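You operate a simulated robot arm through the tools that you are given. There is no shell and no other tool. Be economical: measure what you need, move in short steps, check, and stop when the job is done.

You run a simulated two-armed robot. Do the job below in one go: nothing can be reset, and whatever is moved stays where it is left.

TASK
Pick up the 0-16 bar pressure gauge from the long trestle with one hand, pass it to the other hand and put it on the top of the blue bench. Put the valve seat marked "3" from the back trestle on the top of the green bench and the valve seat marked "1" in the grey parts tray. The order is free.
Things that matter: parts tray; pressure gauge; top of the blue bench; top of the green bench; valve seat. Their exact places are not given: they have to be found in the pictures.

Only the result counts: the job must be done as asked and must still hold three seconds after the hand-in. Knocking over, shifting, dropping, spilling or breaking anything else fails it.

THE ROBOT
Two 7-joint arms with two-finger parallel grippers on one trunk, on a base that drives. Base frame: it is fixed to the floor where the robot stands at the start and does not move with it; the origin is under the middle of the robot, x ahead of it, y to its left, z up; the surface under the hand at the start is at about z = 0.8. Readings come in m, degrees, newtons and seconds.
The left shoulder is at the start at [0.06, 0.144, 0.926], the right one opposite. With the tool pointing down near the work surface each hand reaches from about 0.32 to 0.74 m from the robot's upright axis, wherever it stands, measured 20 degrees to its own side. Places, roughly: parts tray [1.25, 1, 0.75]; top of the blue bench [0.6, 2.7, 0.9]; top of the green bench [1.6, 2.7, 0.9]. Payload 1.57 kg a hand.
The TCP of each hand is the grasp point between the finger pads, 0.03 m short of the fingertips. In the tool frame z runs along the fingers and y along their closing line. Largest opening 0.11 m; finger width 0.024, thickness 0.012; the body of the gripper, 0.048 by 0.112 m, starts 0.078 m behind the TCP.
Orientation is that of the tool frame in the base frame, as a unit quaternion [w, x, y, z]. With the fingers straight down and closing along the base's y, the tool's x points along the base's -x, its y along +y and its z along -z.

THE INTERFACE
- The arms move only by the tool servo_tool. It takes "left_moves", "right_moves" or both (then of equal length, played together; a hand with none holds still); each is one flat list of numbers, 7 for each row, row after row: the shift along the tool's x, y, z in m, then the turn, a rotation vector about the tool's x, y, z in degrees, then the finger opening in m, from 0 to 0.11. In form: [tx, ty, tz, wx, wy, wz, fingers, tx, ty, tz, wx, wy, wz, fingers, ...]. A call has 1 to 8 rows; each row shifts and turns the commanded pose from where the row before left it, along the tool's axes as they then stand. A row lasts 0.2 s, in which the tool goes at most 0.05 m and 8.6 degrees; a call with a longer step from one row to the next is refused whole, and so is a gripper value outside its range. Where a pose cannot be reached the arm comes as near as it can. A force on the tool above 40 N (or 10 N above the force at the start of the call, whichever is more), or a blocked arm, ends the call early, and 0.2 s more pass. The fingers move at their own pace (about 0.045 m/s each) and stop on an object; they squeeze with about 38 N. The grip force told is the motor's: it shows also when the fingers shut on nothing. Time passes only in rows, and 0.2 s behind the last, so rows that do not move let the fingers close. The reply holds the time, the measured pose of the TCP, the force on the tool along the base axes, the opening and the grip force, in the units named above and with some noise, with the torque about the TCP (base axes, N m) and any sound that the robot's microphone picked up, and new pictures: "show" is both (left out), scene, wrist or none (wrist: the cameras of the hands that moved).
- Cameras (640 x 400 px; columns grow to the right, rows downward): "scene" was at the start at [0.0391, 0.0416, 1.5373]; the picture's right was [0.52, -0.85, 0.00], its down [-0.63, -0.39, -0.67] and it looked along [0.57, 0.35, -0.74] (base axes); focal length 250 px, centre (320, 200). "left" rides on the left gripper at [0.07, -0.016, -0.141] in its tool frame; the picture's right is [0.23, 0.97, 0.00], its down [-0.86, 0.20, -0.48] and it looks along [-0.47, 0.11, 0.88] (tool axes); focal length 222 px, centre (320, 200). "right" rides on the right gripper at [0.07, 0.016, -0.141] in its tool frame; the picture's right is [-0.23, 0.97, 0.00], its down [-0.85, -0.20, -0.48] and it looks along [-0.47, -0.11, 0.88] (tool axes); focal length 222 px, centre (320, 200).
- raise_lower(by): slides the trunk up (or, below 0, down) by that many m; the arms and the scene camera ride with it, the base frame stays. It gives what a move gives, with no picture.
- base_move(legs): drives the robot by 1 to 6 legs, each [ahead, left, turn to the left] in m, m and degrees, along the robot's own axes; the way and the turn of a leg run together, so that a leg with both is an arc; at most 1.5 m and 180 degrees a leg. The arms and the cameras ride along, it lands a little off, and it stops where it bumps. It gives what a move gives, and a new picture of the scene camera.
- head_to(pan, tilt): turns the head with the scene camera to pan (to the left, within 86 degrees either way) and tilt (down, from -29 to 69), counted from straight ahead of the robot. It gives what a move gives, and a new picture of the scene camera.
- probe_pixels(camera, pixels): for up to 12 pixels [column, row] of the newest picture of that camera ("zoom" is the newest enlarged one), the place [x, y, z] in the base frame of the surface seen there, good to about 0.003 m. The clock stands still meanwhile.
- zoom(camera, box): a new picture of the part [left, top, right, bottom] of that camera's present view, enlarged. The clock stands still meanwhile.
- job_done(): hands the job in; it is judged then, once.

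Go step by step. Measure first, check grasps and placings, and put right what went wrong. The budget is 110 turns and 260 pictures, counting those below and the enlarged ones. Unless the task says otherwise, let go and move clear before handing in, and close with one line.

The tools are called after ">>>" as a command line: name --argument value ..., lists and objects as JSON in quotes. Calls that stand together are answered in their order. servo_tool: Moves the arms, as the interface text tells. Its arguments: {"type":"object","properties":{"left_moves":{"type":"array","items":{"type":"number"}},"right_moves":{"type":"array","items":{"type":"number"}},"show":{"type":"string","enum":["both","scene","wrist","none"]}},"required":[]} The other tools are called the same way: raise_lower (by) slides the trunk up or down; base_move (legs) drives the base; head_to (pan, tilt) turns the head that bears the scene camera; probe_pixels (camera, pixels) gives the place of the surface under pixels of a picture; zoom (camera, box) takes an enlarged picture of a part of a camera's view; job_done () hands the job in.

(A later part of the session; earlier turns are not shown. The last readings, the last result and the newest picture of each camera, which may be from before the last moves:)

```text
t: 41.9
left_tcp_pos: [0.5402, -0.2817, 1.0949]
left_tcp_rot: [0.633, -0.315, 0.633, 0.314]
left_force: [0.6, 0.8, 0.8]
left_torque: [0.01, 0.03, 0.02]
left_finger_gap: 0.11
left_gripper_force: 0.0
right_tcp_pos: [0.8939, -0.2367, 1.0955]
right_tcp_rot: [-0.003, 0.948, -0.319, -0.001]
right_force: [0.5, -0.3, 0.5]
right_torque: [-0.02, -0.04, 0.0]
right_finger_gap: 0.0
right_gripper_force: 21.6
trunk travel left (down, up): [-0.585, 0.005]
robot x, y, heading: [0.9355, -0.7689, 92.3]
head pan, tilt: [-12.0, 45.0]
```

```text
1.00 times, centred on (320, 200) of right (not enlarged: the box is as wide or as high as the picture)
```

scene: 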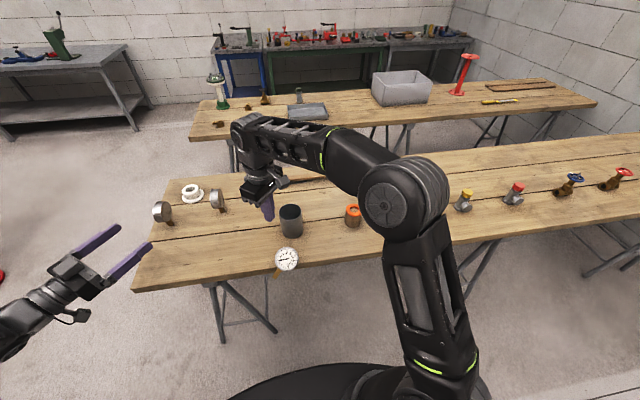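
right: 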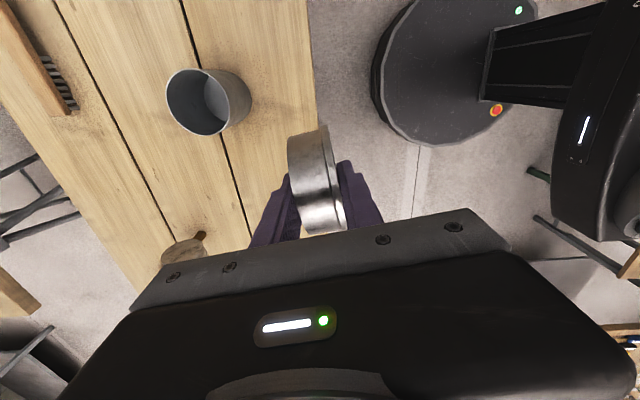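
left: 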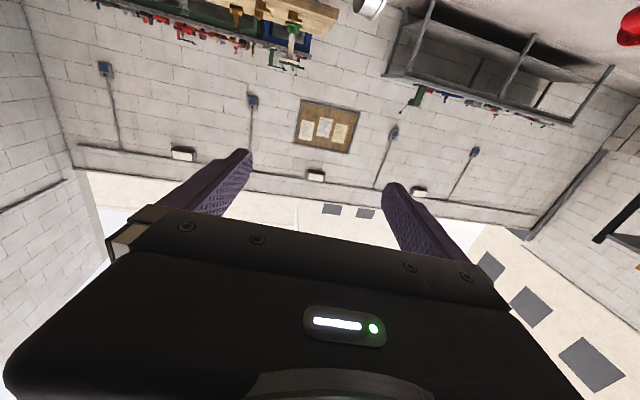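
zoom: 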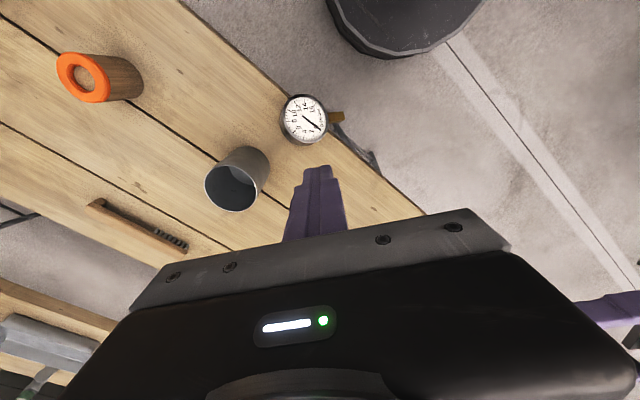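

The gauge slipped from the right hand and now lies face up on the trestle near its edge (286,259), so the thickness grip was poor. I'll inspect it and re-plan: left hand (already horizontal) grips the stem along its length, then the right takes the dial rim from above.

>>> zoom --camera "scene" --box '[246, 225, 326, 295]'

>>> probe_pixels --camera "scene" --pixels '[[287, 259], [287, 248], [275, 259], [299, 259], [286, 269], [278, 274], [279, 279], [280, 287], [320, 281], [230, 294]]'

```text
5.71 times, centred on (286, 260) of scene
```

zoom: 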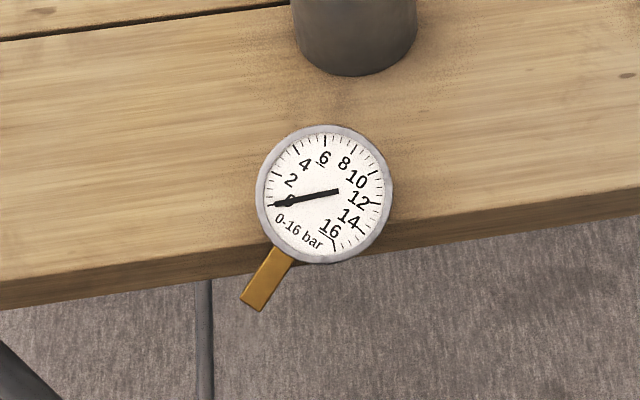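

```text
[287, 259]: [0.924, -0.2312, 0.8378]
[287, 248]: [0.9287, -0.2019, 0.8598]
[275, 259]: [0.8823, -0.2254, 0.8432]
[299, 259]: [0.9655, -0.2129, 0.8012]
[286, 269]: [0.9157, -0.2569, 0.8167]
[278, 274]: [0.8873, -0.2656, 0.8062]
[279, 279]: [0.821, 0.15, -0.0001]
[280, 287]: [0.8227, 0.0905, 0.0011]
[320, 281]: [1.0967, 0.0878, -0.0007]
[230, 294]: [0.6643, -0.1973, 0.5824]
```

The dial is tilted and overhanging the edge (z 0.86→0.81), possibly still moving. I'll look again to see where it comes to rest.

>>> head_to --pan 0 --tilt 60

```text
t: 42.6
left_tcp_pos: [0.5397, -0.2804, 1.0964]
left_tcp_rot: [0.633, -0.315, 0.633, 0.315]
left_force: [-1.0, -0.5, 0.3]
left_torque: [-0.02, 0.01, 0.01]
left_finger_gap: 0.1097
left_gripper_force: 0.0
right_tcp_pos: [0.8948, -0.238, 1.0945]
right_tcp_rot: [-0.003, 0.948, -0.317, -0.001]
right_force: [0.4, 0.0, -0.1]
right_torque: [-0.02, -0.02, -0.03]
right_finger_gap: 0.0001
right_gripper_force: 21.7
trunk travel left (down, up): [-0.585, 0.005]
robot x, y, heading: [0.9403, -0.7632, 92.3]
head pan, tilt: [0.0, 60.0]
```

scene: 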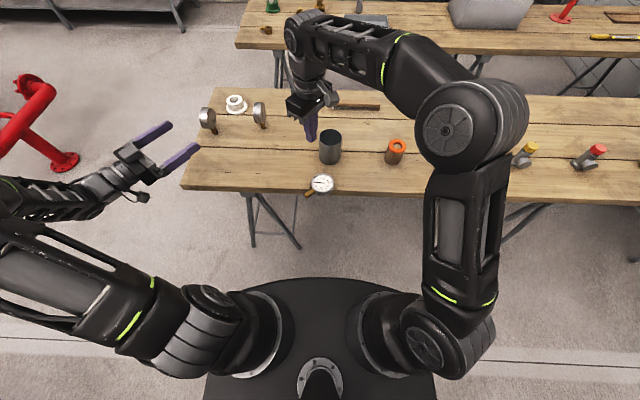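

Still on the trestle at (322,184). Probing whether it is at rest.

>>> zoom --camera "scene" --box '[282, 150, 362, 215]'

>>> probe_pixels --camera "scene" --pixels '[[322, 184], [325, 177], [313, 184], [332, 184], [319, 190], [309, 193], [340, 197], [280, 196]]'

```text
6.15 times, centred on (322, 182) of scene
```

zoom: 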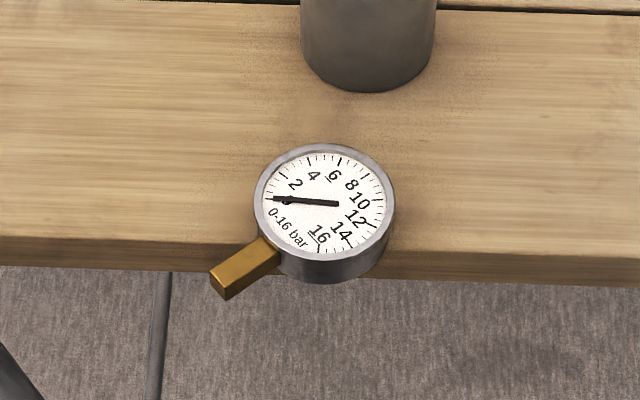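

```text
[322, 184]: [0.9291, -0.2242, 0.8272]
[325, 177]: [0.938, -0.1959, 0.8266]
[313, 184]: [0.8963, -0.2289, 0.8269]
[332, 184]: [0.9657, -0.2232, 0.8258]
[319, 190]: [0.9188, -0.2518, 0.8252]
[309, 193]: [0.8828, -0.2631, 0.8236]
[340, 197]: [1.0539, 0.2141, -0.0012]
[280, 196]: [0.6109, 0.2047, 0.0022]
```

It's at rest, flat, top z≈0.827, centre ≈(0.931,−0.223), stem overhanging the edge toward the left hand. Measuring the stem precisely.

>>> probe_pixels --camera "zoom" --pixels '[[262, 245], [272, 255], [245, 262], [228, 275], [222, 270], [236, 282], [238, 290], [221, 285], [260, 195], [394, 210], [330, 148], [320, 250]]'

```text
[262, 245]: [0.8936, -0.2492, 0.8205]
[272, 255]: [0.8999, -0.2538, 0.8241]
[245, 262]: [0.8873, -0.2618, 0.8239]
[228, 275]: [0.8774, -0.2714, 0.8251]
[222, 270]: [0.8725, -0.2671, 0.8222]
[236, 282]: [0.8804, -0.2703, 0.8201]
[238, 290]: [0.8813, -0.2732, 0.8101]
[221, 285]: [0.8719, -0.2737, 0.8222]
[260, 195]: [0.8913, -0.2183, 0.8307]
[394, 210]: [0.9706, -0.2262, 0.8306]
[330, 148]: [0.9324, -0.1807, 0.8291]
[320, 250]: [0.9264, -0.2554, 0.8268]
```

Stem axis ≈41.5°, end ≈(0.874,−0.271), mid z≈0.815. Moving the left hand to a pre-grasp behind the stem, outside the edge.

>>> servo_tool --left_moves '[0, 0, -0.03, 5.7, 0, 0, 0.07, 0, 0, -0.03, 5.7, 0, 0, 0.05, 0.031, -0.023, 0.0235, 0, 0, 0, 0.045, 0.031, -0.023, 0.0235, 0, 0, 0, 0.045, 0.031, -0.023, 0.0235, 0, 0, 0, 0.045, 0.031, -0.023, 0.0235, 0, 0, 0, 0.045, 0.031, -0.023, 0.0235, 0, 0, 0, 0.045, 0.031, -0.023, 0.0235, 0, 0, 0, 0.045]' --show "scene"

```text
t: 44.4
left_tcp_pos: [0.6992, -0.3382, 0.9081]
left_tcp_rot: [0.661, -0.251, 0.661, 0.251]
left_force: [-0.1, -0.1, 0.0]
left_torque: [-0.02, 0.01, -0.01]
left_finger_gap: 0.0448
left_gripper_force: 0.1
right_tcp_pos: [0.8948, -0.2381, 1.095]
right_tcp_rot: [-0.003, 0.948, -0.318, -0.001]
right_force: [0.7, -0.2, -0.4]
right_torque: [-0.01, -0.01, -0.01]
right_finger_gap: 0.0004
right_gripper_force: 21.6
trunk travel left (down, up): [-0.585, 0.005]
robot x, y, heading: [0.941, -0.7636, 92.4]
head pan, tilt: [0.0, 60.0]
```

scene: 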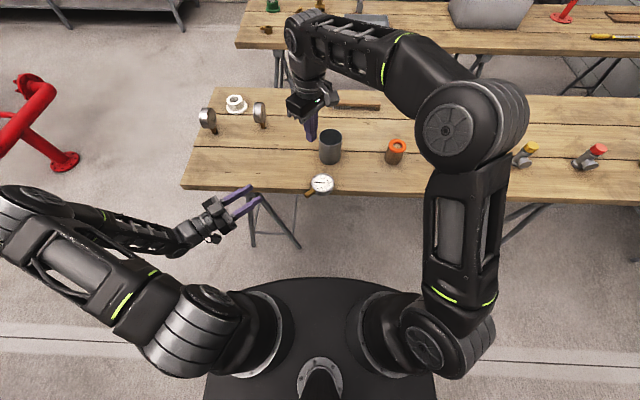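

On course; completing the pre-grasp.

>>> servo_tool --left_moves '[0.0303, -0.0219, 0.0237, 0, 0, 0, 0.045, 0.0303, -0.0219, 0.0237, 0, 0, 0, 0.045, 0.0303, -0.0219, 0.0237, 0, 0, 0, 0.045, 0, 0, 0, 0, 0, 0, 0.045]' --show "both"

>>> zoom --camera "scene" --box '[220, 140, 360, 240]'

```text
t: 45.4
left_tcp_pos: [0.7953, -0.3408, 0.8194]
left_tcp_rot: [0.661, -0.251, 0.661, 0.25]
left_force: [0.5, 0.1, 0.0]
left_torque: [0.03, 0.03, -0.03]
left_finger_gap: 0.0449
left_gripper_force: 0.0
right_tcp_pos: [0.8941, -0.2374, 1.0957]
right_tcp_rot: [-0.003, 0.948, -0.319, -0.001]
right_force: [0.5, 0.3, 1.0]
right_torque: [0.01, 0.04, -0.02]
right_finger_gap: 0.0
right_gripper_force: 21.3
trunk travel left (down, up): [-0.585, 0.005]
robot x, y, heading: [0.9408, -0.7647, 92.4]
head pan, tilt: [0.0, 60.0]
```

scene: 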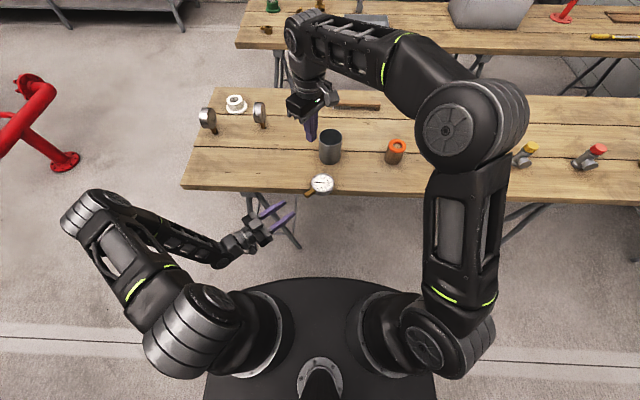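
left: 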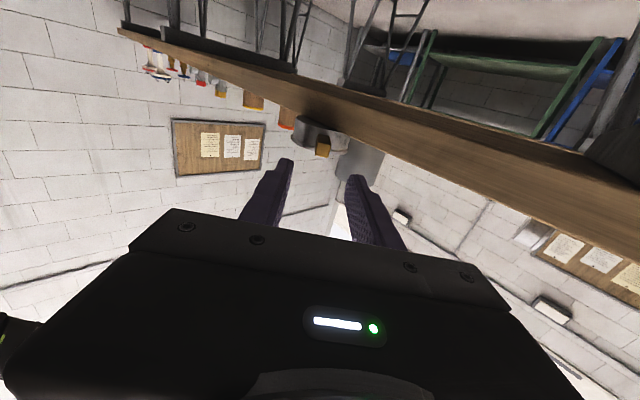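

```text
4.00 times, centred on (290, 190) of scene
```

zoom: 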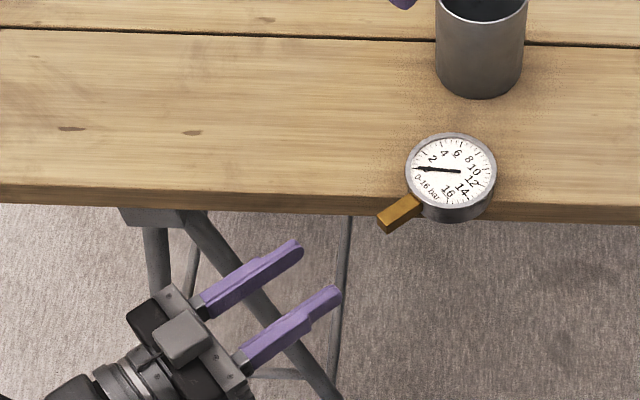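

The stem end shows at (322,146) in the left picture, centred between the fingers. Verify its position.

>>> probe_pixels --camera "left" --pixels '[[318, 148], [325, 147], [322, 141], [322, 154], [322, 136]]'

>>> zoom --camera "left" --box '[280, 110, 380, 180]'

```text
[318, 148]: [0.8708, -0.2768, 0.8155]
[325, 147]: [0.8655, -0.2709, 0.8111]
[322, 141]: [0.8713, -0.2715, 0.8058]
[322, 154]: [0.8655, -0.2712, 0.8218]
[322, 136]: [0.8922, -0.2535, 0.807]
```

```text
5.71 times, centred on (330, 145) of left
```

zoom: 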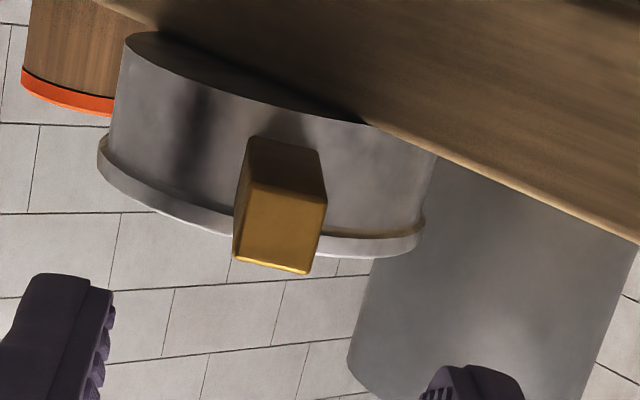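

Stem end centre (0.868,−0.273,0.814). Advancing 0.107 m along the tool and closing on the stem.

>>> servo_tool --left_moves '[0.001, 0.0004, 0.036, 0, 0, 0, 0.045, 0.001, 0.0004, 0.036, 0, 0, 0, 0.045, 0.001, 0.0004, 0.035, 0, 0, 0, 0.045, 0, 0, 0, 0, 0, 0, 0.02, 0, 0, 0, 0, 0, 0, 0.0, 0, 0, 0, 0, 0, 0, 0.0, 0, 0, 0, 0, 0, 0, 0.0]' --show "both"

>>> zoom --camera "scene" --box '[240, 140, 380, 240]'

```text
t: 47.0
left_tcp_pos: [0.8755, -0.2658, 0.8143]
left_tcp_rot: [0.661, -0.251, 0.661, 0.251]
left_force: [0.5, 0.3, 0.9]
left_torque: [0.13, -0.15, 0.02]
left_finger_gap: 0.0159
left_gripper_force: 31.5
right_tcp_pos: [0.8938, -0.2386, 1.0952]
right_tcp_rot: [-0.004, 0.948, -0.318, 0.0]
right_force: [-0.9, -0.9, 0.2]
right_torque: [-0.01, 0.02, -0.01]
right_finger_gap: 0.0002
right_gripper_force: 21.0
trunk travel left (down, up): [-0.585, 0.005]
robot x, y, heading: [0.9419, -0.7641, 92.6]
head pan, tilt: [0.0, 60.0]
```

scene: 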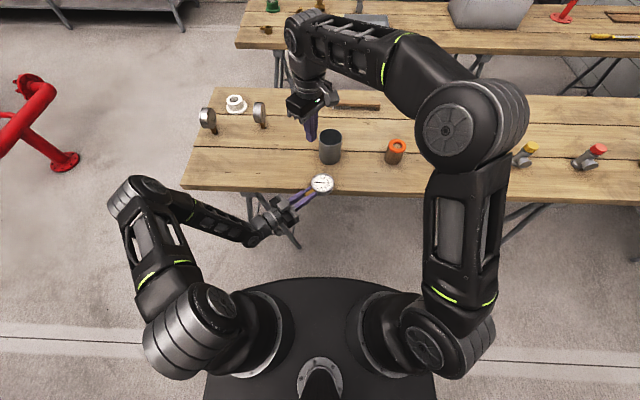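
left: 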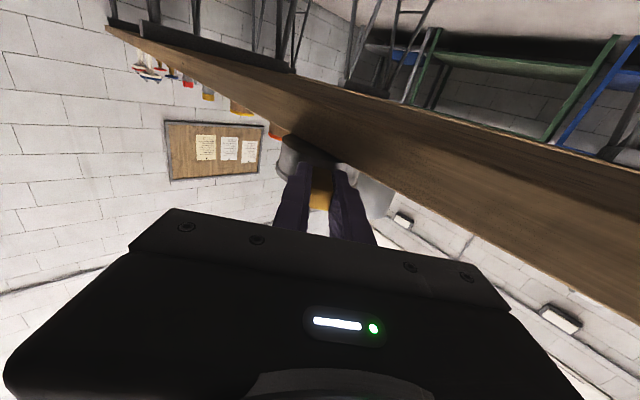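

```text
4.00 times, centred on (310, 190) of scene
```

zoom: 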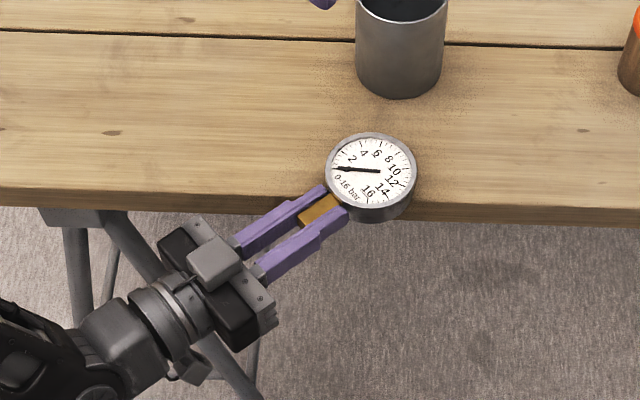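

Stem gripped (gap 0.016, 31 N). Gently lifting 8 cm, slow, then a slow 20° turn of the left hand.

>>> servo_tool --left_moves '[-0.004, 0, 0, 0, 0, 0, 0, -0.01, 0, 0, 0, 0, 0, 0, -0.015, 0, 0, 0, 0, 0, 0, -0.015, 0, 0, 0, 0, 0, 0, -0.015, 0, 0, 0, 0, 0, 0, -0.015, 0, 0, 0, 0, 0, 0, -0.006, 0, 0, 0, 0, 0, 0]' --right_moves '[0, 0, -0.0, 0, 0, -4, 0.04, 0, 0, 0, 0, 0, -6, 0.06, 0, 0, 0, 0, 0, -6, 0.08, 0, 0, 0, 0, 0, -6, 0.11, 0, 0, 0, 0, 0, -6, 0.11, 0, 0, 0, 0, 0, -6, 0.11, 0, 0, 0, 0, 0, -6, 0.11]' --show "scene"

>>> zoom --camera "scene" --box '[240, 130, 380, 230]'

```text
t: 48.6
left_tcp_pos: [0.8756, -0.2669, 0.8953]
left_tcp_rot: [0.661, -0.251, 0.661, 0.251]
left_force: [-0.6, -0.7, -2.2]
left_torque: [-0.1, 0.1, -0.02]
left_finger_gap: 0.0158
left_gripper_force: 30.9
right_tcp_pos: [0.8947, -0.2373, 1.0947]
right_tcp_rot: [-0.002, 1.0, 0.025, 0.0]
right_force: [-0.7, -0.2, -0.3]
right_torque: [0.0, 0.04, 0.0]
right_finger_gap: 0.11
right_gripper_force: 0.0
trunk travel left (down, up): [-0.585, 0.005]
robot x, y, heading: [0.9386, -0.7637, 92.2]
head pan, tilt: [0.0, 60.0]
```

scene: 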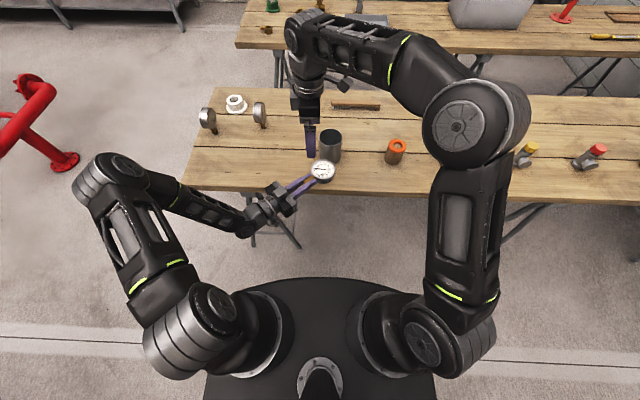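

```text
4.00 times, centred on (310, 180) of scene
```

zoom: 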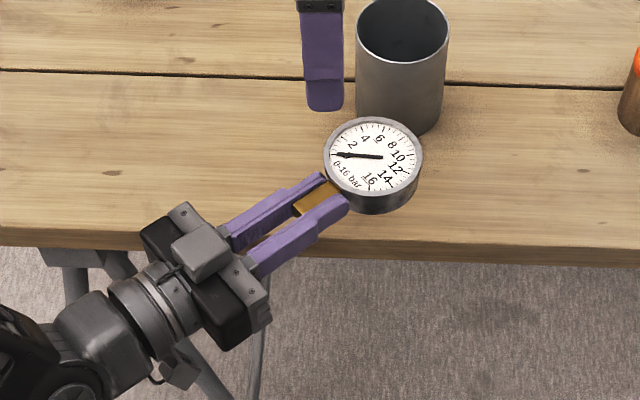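

Held well and level. Turn the right hand 22° further, then measure the dial.

>>> servo_tool --right_moves '[0, 0, 0, 0, 0, -7.3, 0.11, 0, 0, 0, 0, 0, -7.3, 0.11, 0, 0, 0, 0, 0, -7.3, 0.11]' --show "wrist"

>>> probe_pixels --camera "scene" --pixels '[[324, 169], [324, 162], [314, 169], [333, 169], [323, 177], [318, 175], [329, 164]]'

```text
t: 49.4
left_tcp_pos: [0.8747, -0.2658, 0.8957]
left_tcp_rot: [0.661, -0.251, 0.661, 0.252]
left_force: [0.3, -0.5, -2.2]
left_torque: [-0.11, 0.14, -0.01]
left_finger_gap: 0.0158
left_gripper_force: 31.0
right_tcp_pos: [0.8945, -0.2381, 1.0957]
right_tcp_rot: [-0.002, 0.977, 0.215, 0.0]
right_force: [0.7, -0.8, 0.8]
right_torque: [-0.01, 0.01, -0.02]
right_finger_gap: 0.1099
right_gripper_force: 0.0
trunk travel left (down, up): [-0.585, 0.005]
robot x, y, heading: [0.9396, -0.7645, 92.5]
head pan, tilt: [0.0, 60.0]
```

right: 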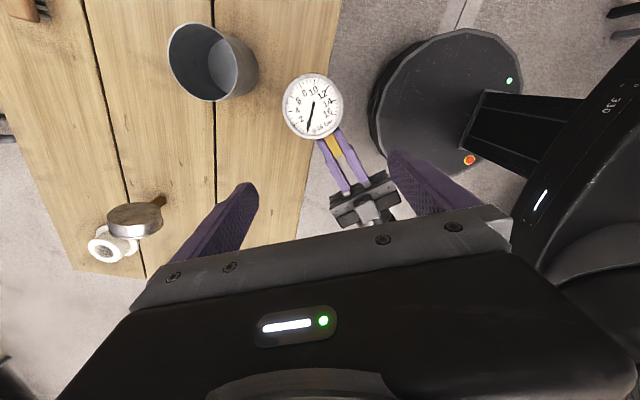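

```text
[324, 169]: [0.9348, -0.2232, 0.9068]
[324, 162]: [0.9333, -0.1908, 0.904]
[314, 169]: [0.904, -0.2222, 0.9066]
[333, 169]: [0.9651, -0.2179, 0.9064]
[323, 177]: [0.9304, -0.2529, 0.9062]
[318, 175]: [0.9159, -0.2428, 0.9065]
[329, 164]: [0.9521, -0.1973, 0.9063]
```

>>> probe_pixels --camera "right" --pixels '[[285, 105], [341, 104], [312, 76], [312, 134], [313, 105], [336, 148], [330, 150]]'

```text
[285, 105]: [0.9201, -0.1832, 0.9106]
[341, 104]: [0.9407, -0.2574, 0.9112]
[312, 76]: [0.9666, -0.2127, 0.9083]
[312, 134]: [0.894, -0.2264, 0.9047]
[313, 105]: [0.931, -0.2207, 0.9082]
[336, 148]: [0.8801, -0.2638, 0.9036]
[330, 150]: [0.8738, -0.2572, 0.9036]
```

Dial centre (0.9305,−0.220), lip z 0.911. Moving the right hand over and down to just above it.

>>> servo_tool --right_moves '[0.02, -0.0006, 0.02, 0, 0, 0, 0.11, 0.02, -0.0006, 0.02, 0, 0, 0, 0.11, 0, 0, 0.035, 0, 0, 0, 0.11, 0, 0, 0.035, 0, 0, 0, 0.11, 0, 0, 0.025, 0, 0, 0, 0.11]' --show "both"

>>> zoom --camera "scene" --box '[240, 120, 400, 220]'

```text
t: 50.6
left_tcp_pos: [0.875, -0.2666, 0.8957]
left_tcp_rot: [0.661, -0.25, 0.661, 0.251]
left_force: [0.8, -0.1, -2.4]
left_torque: [-0.13, 0.11, 0.02]
left_finger_gap: 0.0159
left_gripper_force: 31.9
right_tcp_pos: [0.9304, -0.216, 0.9582]
right_tcp_rot: [-0.003, 0.977, 0.215, 0.0]
right_force: [-0.5, 0.1, -0.4]
right_torque: [-0.01, 0.02, 0.02]
right_finger_gap: 0.11
right_gripper_force: 0.1
trunk travel left (down, up): [-0.585, 0.005]
robot x, y, heading: [0.9391, -0.7609, 92.3]
head pan, tilt: [0.0, 60.0]
```

scene: 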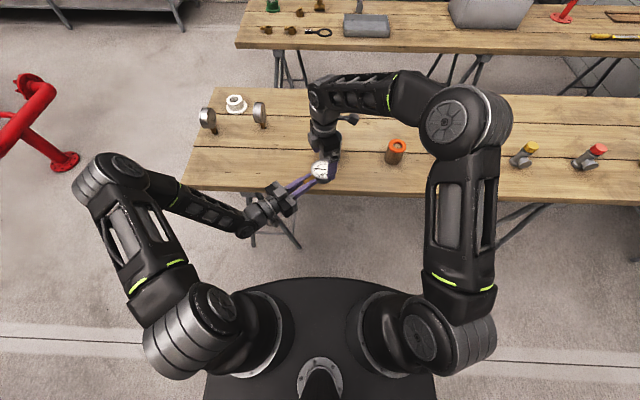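
right: 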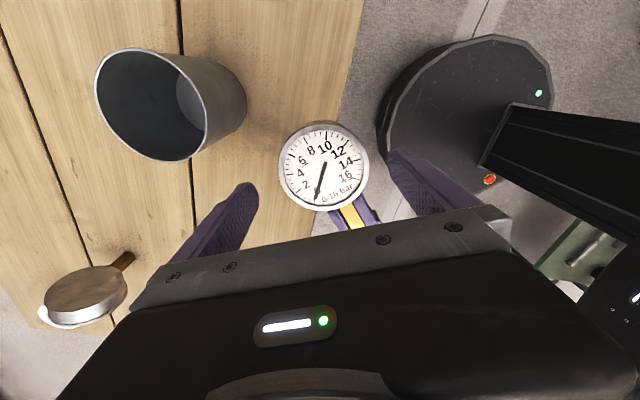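

```text
4.00 times, centred on (320, 170) of scene
```

zoom: 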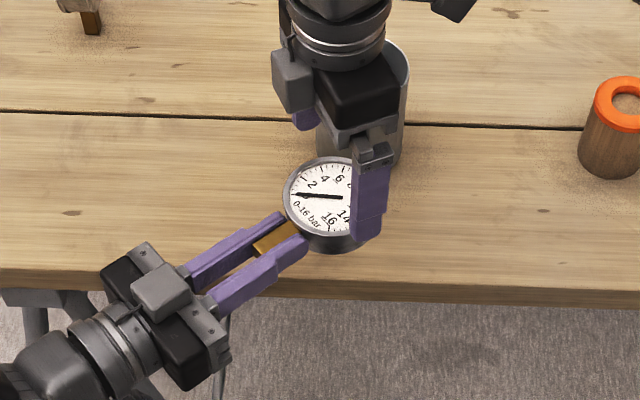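

Aligned; descending 4.6 cm around the rim and closing.

>>> servo_tool --right_moves '[0, 0.002, 0.02, 0, 0, 0, 0.11, 0, 0, 0.015, 0, 0, 0, 0.11, 0, 0, 0.011, 0, 0, 0, 0.1, 0, 0, 0, 0, 0, 0, 0.09, 0, 0, 0, 0, 0, 0, 0.08, 0, 0, 0, 0, 0, 0, 0.07, 0, 0, 0, 0, 0, 0, 0.04, 0, 0, 0, 0, 0, 0, 0.04]' --show "both"

```text
t: 52.4
left_tcp_pos: [0.8752, -0.2664, 0.8961]
left_tcp_rot: [0.662, -0.252, 0.66, 0.25]
left_force: [1.3, -10.2, 1.5]
left_torque: [0.22, -0.08, -0.29]
left_finger_gap: 0.0157
left_gripper_force: 31.5
right_tcp_pos: [0.931, -0.2191, 0.9138]
right_tcp_rot: [-0.003, 0.977, 0.215, 0.001]
right_force: [-1.7, 8.9, -2.2]
right_torque: [0.03, -0.02, -0.27]
right_finger_gap: 0.0791
right_gripper_force: 38.0
trunk travel left (down, up): [-0.585, 0.005]
robot x, y, heading: [0.9385, -0.766, 92.3]
head pan, tilt: [0.0, 60.0]
```

scene: 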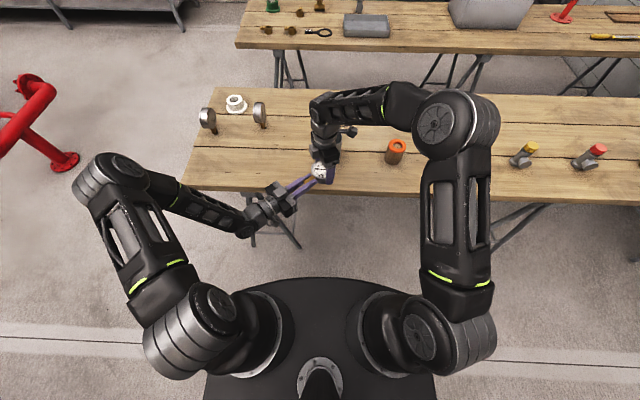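
right: 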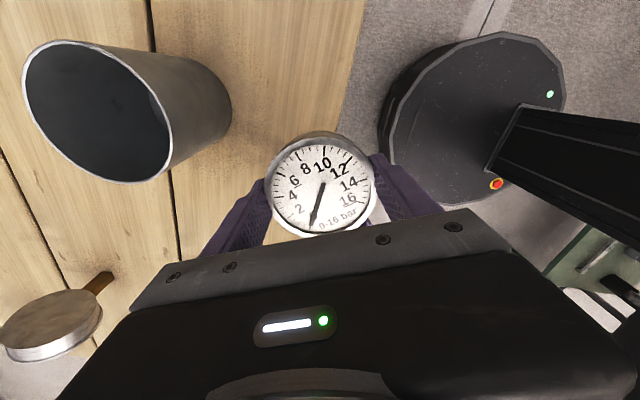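

Right holds the rim (gap 0.079, 38 N). Opening the left hand and backing it off.

>>> servo_tool --left_moves '[0, 0, 0, 0, 0, 0, 0.03, 0, 0, 0, 0, 0, 0, 0.045, 0, 0, 0, 0, 0, 0, 0.045, 0, 0, -0.03, 0, 0, 0, 0.045, 0, 0, -0.04, 0, 0, 0, 0.045, 0, 0, -0.04, 0, 0, 0, 0.045, 0, 0, -0.04, 0, 0, 0, 0.045]' --show "scene"

>>> zoom --camera "right" --box '[200, 100, 440, 250]'

```text
t: 54.0
left_tcp_pos: [0.7629, -0.3656, 0.8946]
left_tcp_rot: [0.662, -0.252, 0.66, 0.251]
left_force: [-0.7, -0.7, 0.8]
left_torque: [0.03, 0.01, -0.03]
left_finger_gap: 0.0448
left_gripper_force: 0.1
right_tcp_pos: [0.9298, -0.2198, 0.9141]
right_tcp_rot: [-0.003, 0.977, 0.214, 0.002]
right_force: [0.8, -0.2, -0.6]
right_torque: [0.0, -0.04, 0.03]
right_finger_gap: 0.0792
right_gripper_force: 38.2
trunk travel left (down, up): [-0.585, 0.005]
robot x, y, heading: [0.9398, -0.7632, 92.4]
head pan, tilt: [0.0, 60.0]
```

scene: 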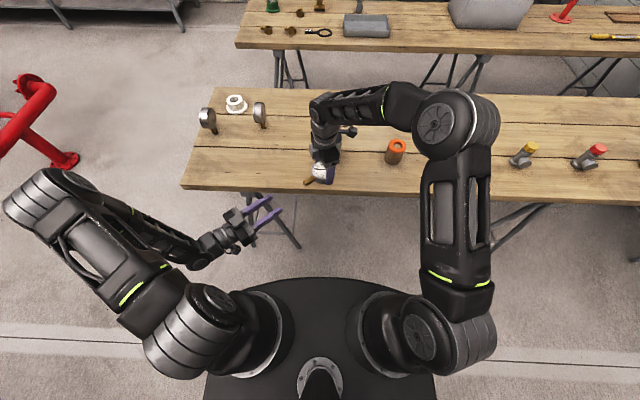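

```text
2.67 times, centred on (320, 175) of right
```

zoom: 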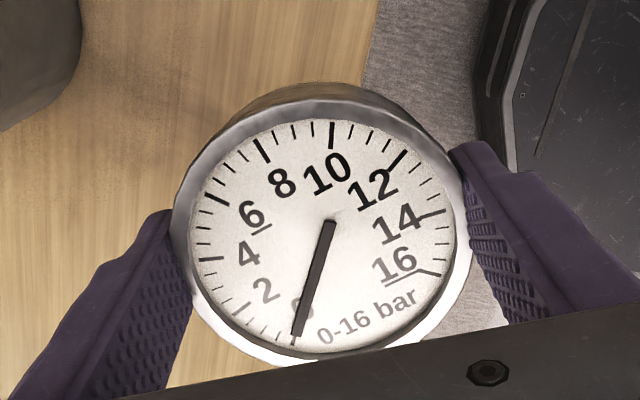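

Gauge is firmly in the right hand. Back off the trestle, raise both hands gently, and look to the left for the route.

>>> base_move --legs '[[-0.12, 0, 0]]'

>>> servo_tool --left_moves '[-0.03, 0, 0, 0, 0, 0, 0.045, -0.03, 0, 0, 0, 0, 0, 0.045, -0.03, 0, 0, 0, 0, 0, 0.045, -0.03, 0, 0, 0, 0, 0, 0.045, -0.03, 0, 0, 0, 0, 0, 0.045, -0.03, 0, 0, 0, 0, 0, 0.045, -0.03, 0, 0, 0, 0, 0, 0.045]' --right_moves '[0, 0, -0.012, 0, 0, 0, 0.04, 0, 0, -0.018, 0, 0, 0, 0.04, 0, 0, -0.018, 0, 0, 0, 0.04, 0, 0, -0.018, 0, 0, 0, 0.04, 0, 0, -0.018, 0, 0, 0, 0.04, 0, 0, -0.018, 0, 0, 0, 0.04, 0, 0, -0.01, 0, 0, 0, 0.04]' --show "none"

>>> head_to --pan 60 --tilt 30

```text
t: 55.3
left_tcp_pos: [0.7676, -0.487, 0.8966]
left_tcp_rot: [0.661, -0.251, 0.661, 0.252]
left_force: [-0.1, -0.8, 0.0]
left_torque: [0.0, 0.03, 0.03]
left_finger_gap: 0.0448
left_gripper_force: 0.0
right_tcp_pos: [0.9357, -0.3412, 0.9148]
right_tcp_rot: [-0.003, 0.976, 0.216, 0.001]
right_force: [0.7, -1.2, 0.6]
right_torque: [0.06, -0.03, 0.02]
right_finger_gap: 0.0792
right_gripper_force: 37.7
trunk travel left (down, up): [-0.585, 0.005]
robot x, y, heading: [0.9444, -0.8822, 92.7]
head pan, tilt: [0.0, 60.0]
```

scene: 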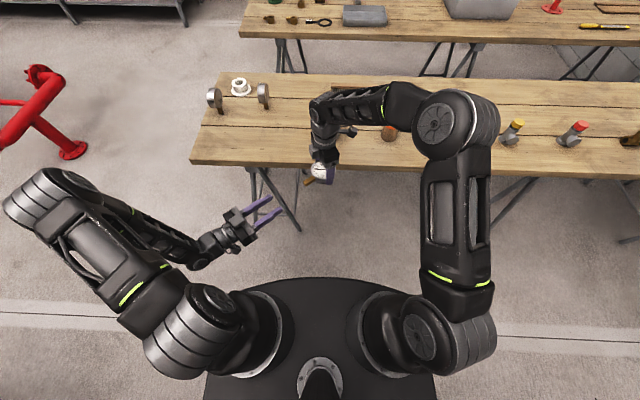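

```text
t: 56.9
left_tcp_pos: [0.7665, -0.478, 1.1011]
left_tcp_rot: [0.661, -0.251, 0.661, 0.251]
left_force: [0.4, 0.3, 0.4]
left_torque: [-0.01, -0.03, 0.05]
left_finger_gap: 0.0446
left_gripper_force: 0.0
left hand out of reach, approached as far as the arm can: row 6, 7
right_tcp_pos: [0.935, -0.3402, 1.0269]
right_tcp_rot: [-0.002, 0.976, 0.216, 0.0]
right_force: [0.3, 0.2, -1.7]
right_torque: [0.02, 0.0, -0.04]
right_finger_gap: 0.0788
right_gripper_force: 37.4
trunk travel left (down, up): [-0.585, 0.005]
robot x, y, heading: [0.9455, -0.8833, 92.6]
head pan, tilt: [0.0, 60.0]
```

```text
t: 58.2
left_tcp_pos: [0.7653, -0.4774, 1.102]
left_tcp_rot: [0.661, -0.251, 0.661, 0.252]
left_force: [-0.2, 0.1, 0.1]
left_torque: [-0.03, -0.02, -0.01]
left_finger_gap: 0.045
left_gripper_force: 0.0
right_tcp_pos: [0.9339, -0.3403, 1.0269]
right_tcp_rot: [-0.003, 0.976, 0.216, 0.0]
right_force: [0.9, 0.4, -1.3]
right_torque: [0.0, -0.03, -0.01]
right_finger_gap: 0.0791
right_gripper_force: 38.3
trunk travel left (down, up): [-0.585, 0.005]
robot x, y, heading: [0.9476, -0.8811, 92.5]
head pan, tilt: [60.0, 30.0]
```

scene: 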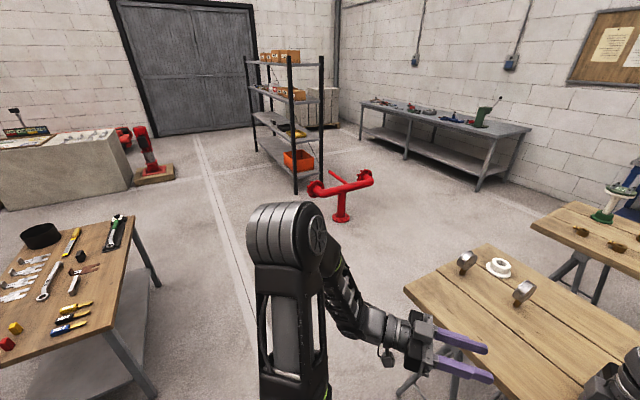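

There's a red stand-pipe at (341,200) and tables; probing the free corridor.

>>> probe_pixels --camera "scene" --pixels '[[341, 221], [345, 185], [312, 188], [372, 178], [480, 190], [525, 132], [130, 222], [100, 340], [160, 290], [297, 192], [405, 290]]'

```text
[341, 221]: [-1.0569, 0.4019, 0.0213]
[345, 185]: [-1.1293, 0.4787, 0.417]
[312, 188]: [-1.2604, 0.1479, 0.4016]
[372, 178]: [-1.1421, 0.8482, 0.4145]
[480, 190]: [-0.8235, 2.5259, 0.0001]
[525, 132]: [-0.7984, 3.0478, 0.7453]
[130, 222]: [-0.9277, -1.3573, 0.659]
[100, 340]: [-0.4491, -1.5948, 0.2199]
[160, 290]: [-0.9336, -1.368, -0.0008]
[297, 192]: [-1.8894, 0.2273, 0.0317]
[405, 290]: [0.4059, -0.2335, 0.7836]
```

Corridor x∈(−1,0.37) is free. Driving: strafe left 1.2 m, then forward alongside the trestle ends.

>>> base_move --legs '[[0, 0, -2.5], [0, 1.2, 0], [1.4, 0, 0]]'

```text
t: 71.3
left_tcp_pos: [-0.4405, 0.9435, 1.1018]
left_tcp_rot: [0.664, -0.243, 0.664, 0.243]
left_force: [-0.9, 0.0, -0.1]
left_torque: [0.01, -0.04, 0.0]
left_finger_gap: 0.0451
left_gripper_force: 0.0
right_tcp_pos: [-0.2698, 1.0761, 1.026]
right_tcp_rot: [-0.003, 0.979, 0.205, 0.0]
right_force: [0.0, -0.5, -2.2]
right_torque: [-0.01, 0.0, -0.02]
right_finger_gap: 0.079
right_gripper_force: 38.9
trunk travel left (down, up): [-0.585, 0.005]
robot x, y, heading: [-0.269, 0.5268, 91.4]
head pan, tilt: [60.0, 30.0]
```

scene: 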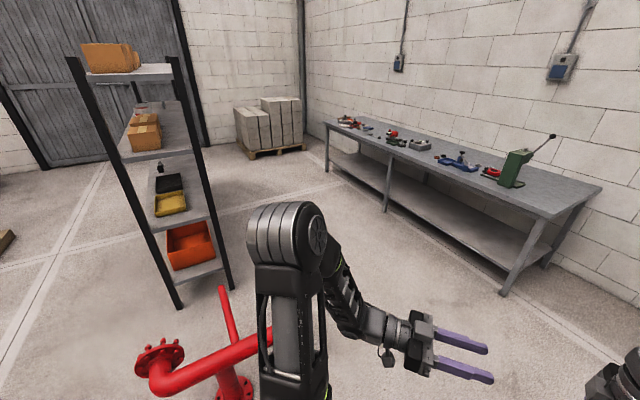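

Still held. Forward 1.2 m more and look at the benches.

>>> base_move --legs '[[1.2, 0, -1.4]]'

>>> head_to --pan -45 --tilt 35

```text
t: 77.2
left_tcp_pos: [-0.4206, 2.1127, 1.1018]
left_tcp_rot: [0.669, -0.228, 0.669, 0.228]
left_force: [-0.3, -0.5, -0.5]
left_torque: [-0.02, -0.02, -0.02]
left_finger_gap: 0.0451
left_gripper_force: 0.0
right_tcp_pos: [-0.243, 2.2374, 1.0264]
right_tcp_rot: [-0.003, 0.983, 0.183, 0.0]
right_force: [-0.2, 0.2, -1.6]
right_torque: [-0.01, 0.03, -0.01]
right_finger_gap: 0.0791
right_gripper_force: 37.9
trunk travel left (down, up): [-0.585, 0.005]
robot x, y, heading: [-0.2703, 1.6943, 88.4]
head pan, tilt: [60.0, 30.0]
```

scene: 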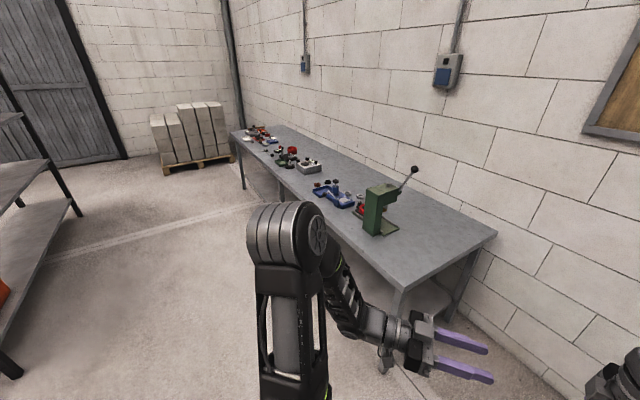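

```text
t: 79.0
left_tcp_pos: [-0.4201, 2.112, 1.1017]
left_tcp_rot: [0.669, -0.228, 0.669, 0.229]
left_force: [-1.0, 0.7, 0.3]
left_torque: [-0.03, -0.01, -0.03]
left_finger_gap: 0.0451
left_gripper_force: 0.1
right_tcp_pos: [-0.2418, 2.2373, 1.0257]
right_tcp_rot: [-0.002, 0.983, 0.182, 0.0]
right_force: [-0.8, 0.5, -2.3]
right_torque: [-0.01, 0.0, -0.02]
right_finger_gap: 0.0789
right_gripper_force: 38.1
trunk travel left (down, up): [-0.585, 0.005]
robot x, y, heading: [-0.2687, 1.6951, 88.8]
head pan, tilt: [-45.0, 35.0]
```

scene: 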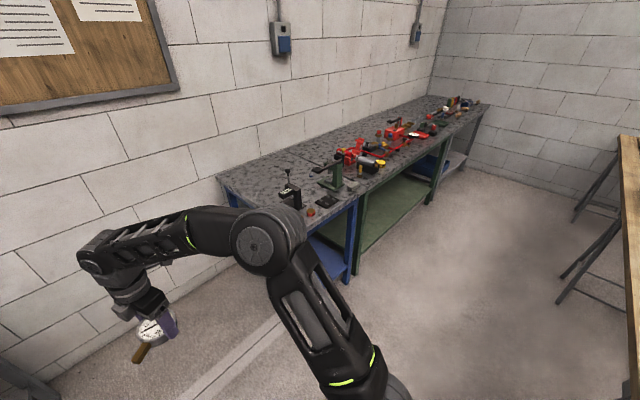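

The blue bench's back half looks free. Probing its extents and objects.

>>> zoom --camera "scene" --box '[200, 90, 500, 278]'

>>> probe_pixels --camera "scene" --pixels '[[220, 182], [250, 190], [280, 165], [290, 190], [311, 212], [335, 172], [336, 190], [352, 198], [330, 207], [290, 160], [345, 245], [322, 155]]'

```text
2.13 times, centred on (350, 184) of scene
```

zoom: 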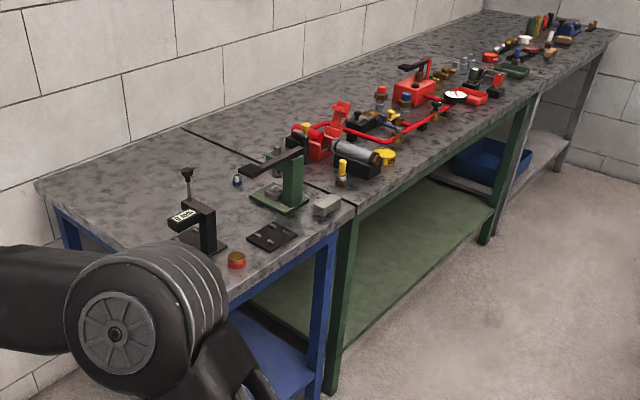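

```text
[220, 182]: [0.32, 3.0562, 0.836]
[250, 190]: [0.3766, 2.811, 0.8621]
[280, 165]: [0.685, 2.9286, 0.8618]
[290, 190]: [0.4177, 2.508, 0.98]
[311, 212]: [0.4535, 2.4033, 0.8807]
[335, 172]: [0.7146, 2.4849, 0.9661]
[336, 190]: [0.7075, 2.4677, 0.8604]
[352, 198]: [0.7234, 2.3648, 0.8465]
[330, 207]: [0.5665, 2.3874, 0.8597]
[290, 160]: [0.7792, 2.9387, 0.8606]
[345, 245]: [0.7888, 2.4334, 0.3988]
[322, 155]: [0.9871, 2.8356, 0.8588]
```

Bench top z≈0.861, x 0.31–0.8, y 2.35–3.05; back part free. Probing the small items nearest the back and the wall.

>>> probe_pixels --camera "zoom" --pixels '[[187, 172], [188, 200], [196, 215], [238, 181], [237, 186], [275, 160], [255, 168], [185, 132], [330, 192], [35, 190], [100, 90], [150, 190]]'

```text
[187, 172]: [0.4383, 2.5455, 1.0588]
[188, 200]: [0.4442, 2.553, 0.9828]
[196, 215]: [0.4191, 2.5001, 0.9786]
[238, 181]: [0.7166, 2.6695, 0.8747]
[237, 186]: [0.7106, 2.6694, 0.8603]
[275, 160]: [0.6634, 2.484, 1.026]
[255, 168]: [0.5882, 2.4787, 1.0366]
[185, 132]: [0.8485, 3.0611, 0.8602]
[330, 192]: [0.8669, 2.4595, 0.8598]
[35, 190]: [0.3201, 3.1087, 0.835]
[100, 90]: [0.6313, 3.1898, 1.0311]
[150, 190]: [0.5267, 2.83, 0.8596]
```

>>> probe_pixels --camera "scene" --pixels '[[255, 245], [300, 230], [330, 310], [385, 390], [200, 225], [100, 255], [300, 290]]'

```text
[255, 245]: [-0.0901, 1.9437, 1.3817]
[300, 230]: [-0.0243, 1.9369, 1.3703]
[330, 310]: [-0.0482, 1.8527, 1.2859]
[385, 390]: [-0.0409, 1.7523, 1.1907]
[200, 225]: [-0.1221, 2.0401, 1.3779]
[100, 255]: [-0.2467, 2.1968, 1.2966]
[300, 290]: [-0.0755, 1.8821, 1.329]
```

The elbow is at z≈1.3, clear of the bench items. Driving to the left end of the blue bench.

>>> base_move --legs '[[0, 0, -28.8], [0.5, 0.15, 0]]'

```text
t: 83.5
left_tcp_pos: [-0.0804, 2.6375, 1.1035]
left_tcp_rot: [0.705, -0.053, 0.705, 0.054]
left_force: [-0.6, 0.6, -0.3]
left_torque: [0.01, 0.01, -0.08]
left_finger_gap: 0.0451
left_gripper_force: 0.0
right_tcp_pos: [0.1345, 2.6619, 1.0259]
right_tcp_rot: [-0.003, 0.998, -0.069, 0.001]
right_force: [0.0, -0.3, -3.1]
right_torque: [-0.01, -0.03, 0.03]
right_finger_gap: 0.0788
right_gripper_force: 37.9
trunk travel left (down, up): [-0.585, 0.005]
robot x, y, heading: [-0.1462, 2.1966, 59.7]
head pan, tilt: [-45.0, 35.0]
```

scene: 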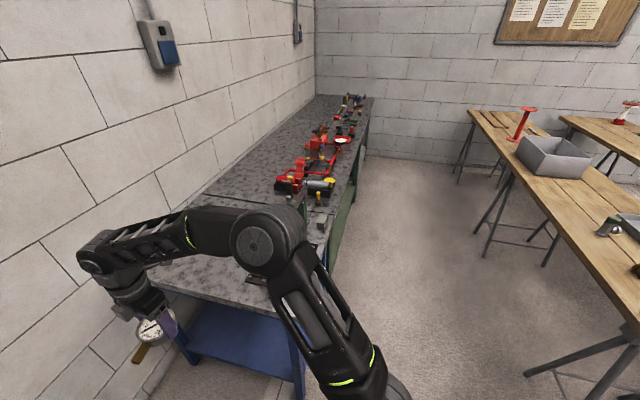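

Closer by 0.22 m, then look down at the bench.

>>> base_move --legs '[[0.22, 0, 0]]'

>>> head_to --pan -20 --tilt 48

```text
t: 85.2
left_tcp_pos: [0.0345, 2.8293, 1.1014]
left_tcp_rot: [0.705, -0.053, 0.705, 0.052]
left_force: [0.3, 0.0, -0.1]
left_torque: [-0.01, -0.04, -0.01]
left_finger_gap: 0.0449
left_gripper_force: 0.2
right_tcp_pos: [0.2503, 2.8513, 1.0258]
right_tcp_rot: [-0.001, 0.998, -0.07, 0.001]
right_force: [0.5, 0.4, -2.3]
right_torque: [-0.02, 0.01, -0.02]
right_finger_gap: 0.0788
right_gripper_force: 37.6
trunk travel left (down, up): [-0.585, 0.005]
robot x, y, heading: [-0.039, 2.3923, 59.5]
head pan, tilt: [-45.0, 35.0]
```

scene: 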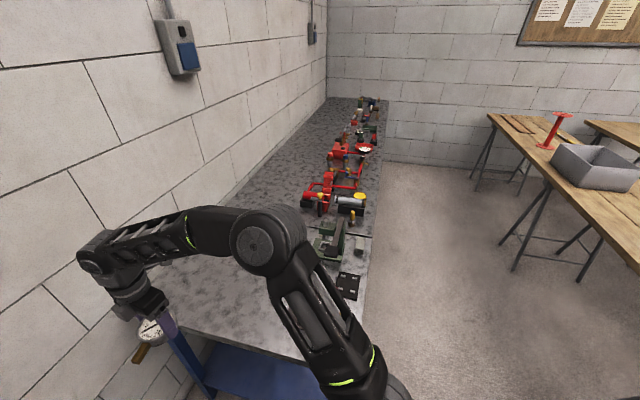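

```text
t: 86.0
left_tcp_pos: [0.0327, 2.8283, 1.1028]
left_tcp_rot: [0.705, -0.053, 0.705, 0.054]
left_force: [0.4, -0.2, 1.5]
left_torque: [-0.03, -0.01, -0.03]
left_finger_gap: 0.045
left_gripper_force: 0.1
right_tcp_pos: [0.2502, 2.8519, 1.0257]
right_tcp_rot: [-0.002, 0.997, -0.071, 0.002]
right_force: [-0.6, -0.1, -1.9]
right_torque: [-0.01, -0.03, -0.02]
right_finger_gap: 0.0787
right_gripper_force: 37.9
trunk travel left (down, up): [-0.585, 0.005]
robot x, y, heading: [-0.0359, 2.3884, 59.4]
head pan, tilt: [-20.0, 48.0]
```

scene: 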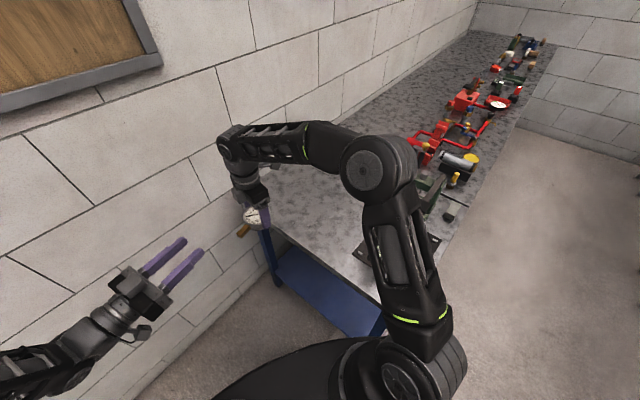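

Extending the right hand over the free spot (0.46,2.82).

>>> servo_tool --right_moves '[0.02, 0, 0.0, 0, 0, 0, 0.04, 0.03, 0, 0.005, 0, 0, 0, 0.04, 0.033, 0, 0.01, 0, 0, 0, 0.04, 0.033, 0, 0.01, 0, 0, 0, 0.04, 0.033, 0, 0.01, 0, 0, 0, 0.04, 0.033, 0, 0.01, 0, 0, 0, 0.04, 0.025, 0, 0.01, 0, 0, 0, 0.04]' --show "both"

```text
t: 87.7
left_tcp_pos: [0.0336, 2.8298, 1.1022]
left_tcp_rot: [0.705, -0.053, 0.705, 0.053]
left_force: [-0.7, -0.5, -0.5]
left_torque: [-0.01, 0.0, 0.0]
left_finger_gap: 0.0452
left_gripper_force: 0.1
right_tcp_pos: [0.4553, 2.8217, 0.9719]
right_tcp_rot: [-0.002, 0.998, -0.07, 0.001]
right_force: [-0.7, 0.2, -2.3]
right_torque: [0.01, -0.01, -0.03]
right_finger_gap: 0.079
right_gripper_force: 37.8
trunk travel left (down, up): [-0.585, 0.005]
robot x, y, heading: [-0.0348, 2.3855, 59.8]
head pan, tilt: [-20.0, 48.0]
```

scene: 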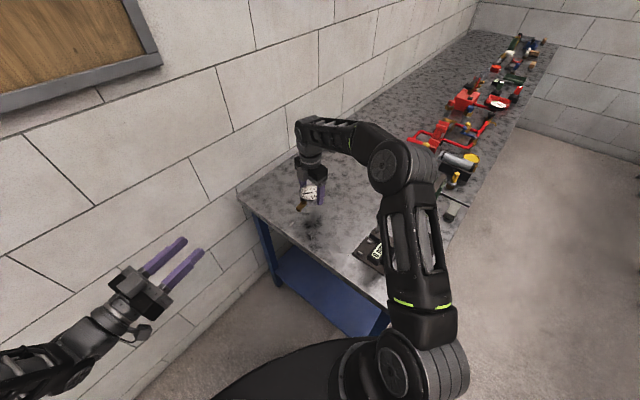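
right: 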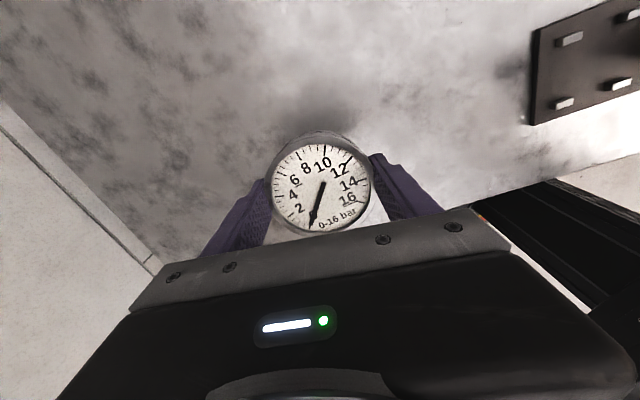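

Checking the dial's tilt and the surface beneath.

>>> probe_pixels --camera "right" --pixels '[[318, 150], [285, 190], [360, 180], [318, 190], [310, 222], [318, 90], [500, 200], [200, 180]]'

>>> probe_pixels --camera "scene" --pixels '[[302, 207], [299, 210], [310, 190], [330, 220], [260, 200]]'

>>> zoom --camera "scene" --box '[270, 160, 350, 230]'

```text
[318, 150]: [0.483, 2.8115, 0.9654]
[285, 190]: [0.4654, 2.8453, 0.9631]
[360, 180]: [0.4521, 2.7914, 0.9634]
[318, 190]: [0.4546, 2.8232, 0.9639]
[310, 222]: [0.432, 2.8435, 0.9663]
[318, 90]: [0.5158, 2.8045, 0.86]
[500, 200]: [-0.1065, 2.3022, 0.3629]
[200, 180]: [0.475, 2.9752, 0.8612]
```

```text
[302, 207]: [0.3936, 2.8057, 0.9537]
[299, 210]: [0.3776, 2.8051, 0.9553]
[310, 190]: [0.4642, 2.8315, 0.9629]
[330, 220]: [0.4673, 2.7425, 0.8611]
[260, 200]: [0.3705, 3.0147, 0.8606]
```

```text
5.71 times, centred on (310, 195) of scene
```

zoom: 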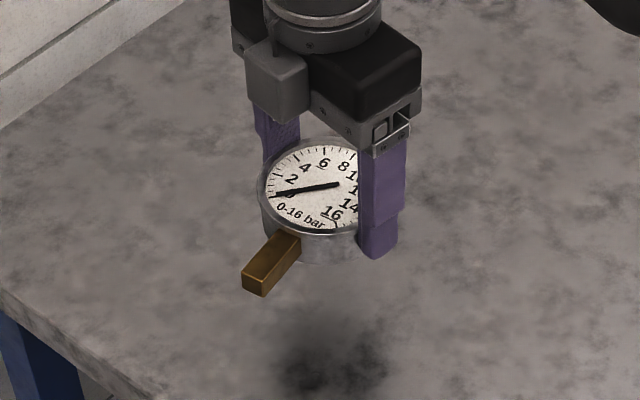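

Level; bottom is ≈0.936 and the bench 0.861. Lowering 7.5 cm, then releasing.

>>> servo_tool --right_moves '[0, 0, 0.02, 0, 0, 0, 0.04, 0, 0, 0.025, 0, 0, 0, 0.04, 0, 0, 0.02, 0, 0, 0, 0.04, 0, 0, 0.006, 0, 0, 0, 0.04, 0, 0, 0.003, 0, 0, 0, 0.04, 0, 0, 0, 0, 0, 0, 0.04]' --show "none"

```text
t: 89.0
left_tcp_pos: [0.0338, 2.8288, 1.1023]
left_tcp_rot: [0.705, -0.053, 0.705, 0.053]
left_force: [0.0, 0.2, 0.4]
left_torque: [-0.03, -0.01, 0.04]
left_finger_gap: 0.045
left_gripper_force: 0.0
right_tcp_pos: [0.456, 2.8237, 0.8954]
right_tcp_rot: [-0.002, 0.998, -0.07, 0.001]
right_force: [-0.8, -0.5, -3.0]
right_torque: [0.0, -0.04, 0.02]
right_finger_gap: 0.0787
right_gripper_force: 38.3
trunk travel left (down, up): [-0.585, 0.005]
robot x, y, heading: [-0.0375, 2.3876, 59.3]
head pan, tilt: [-20.0, 48.0]
```

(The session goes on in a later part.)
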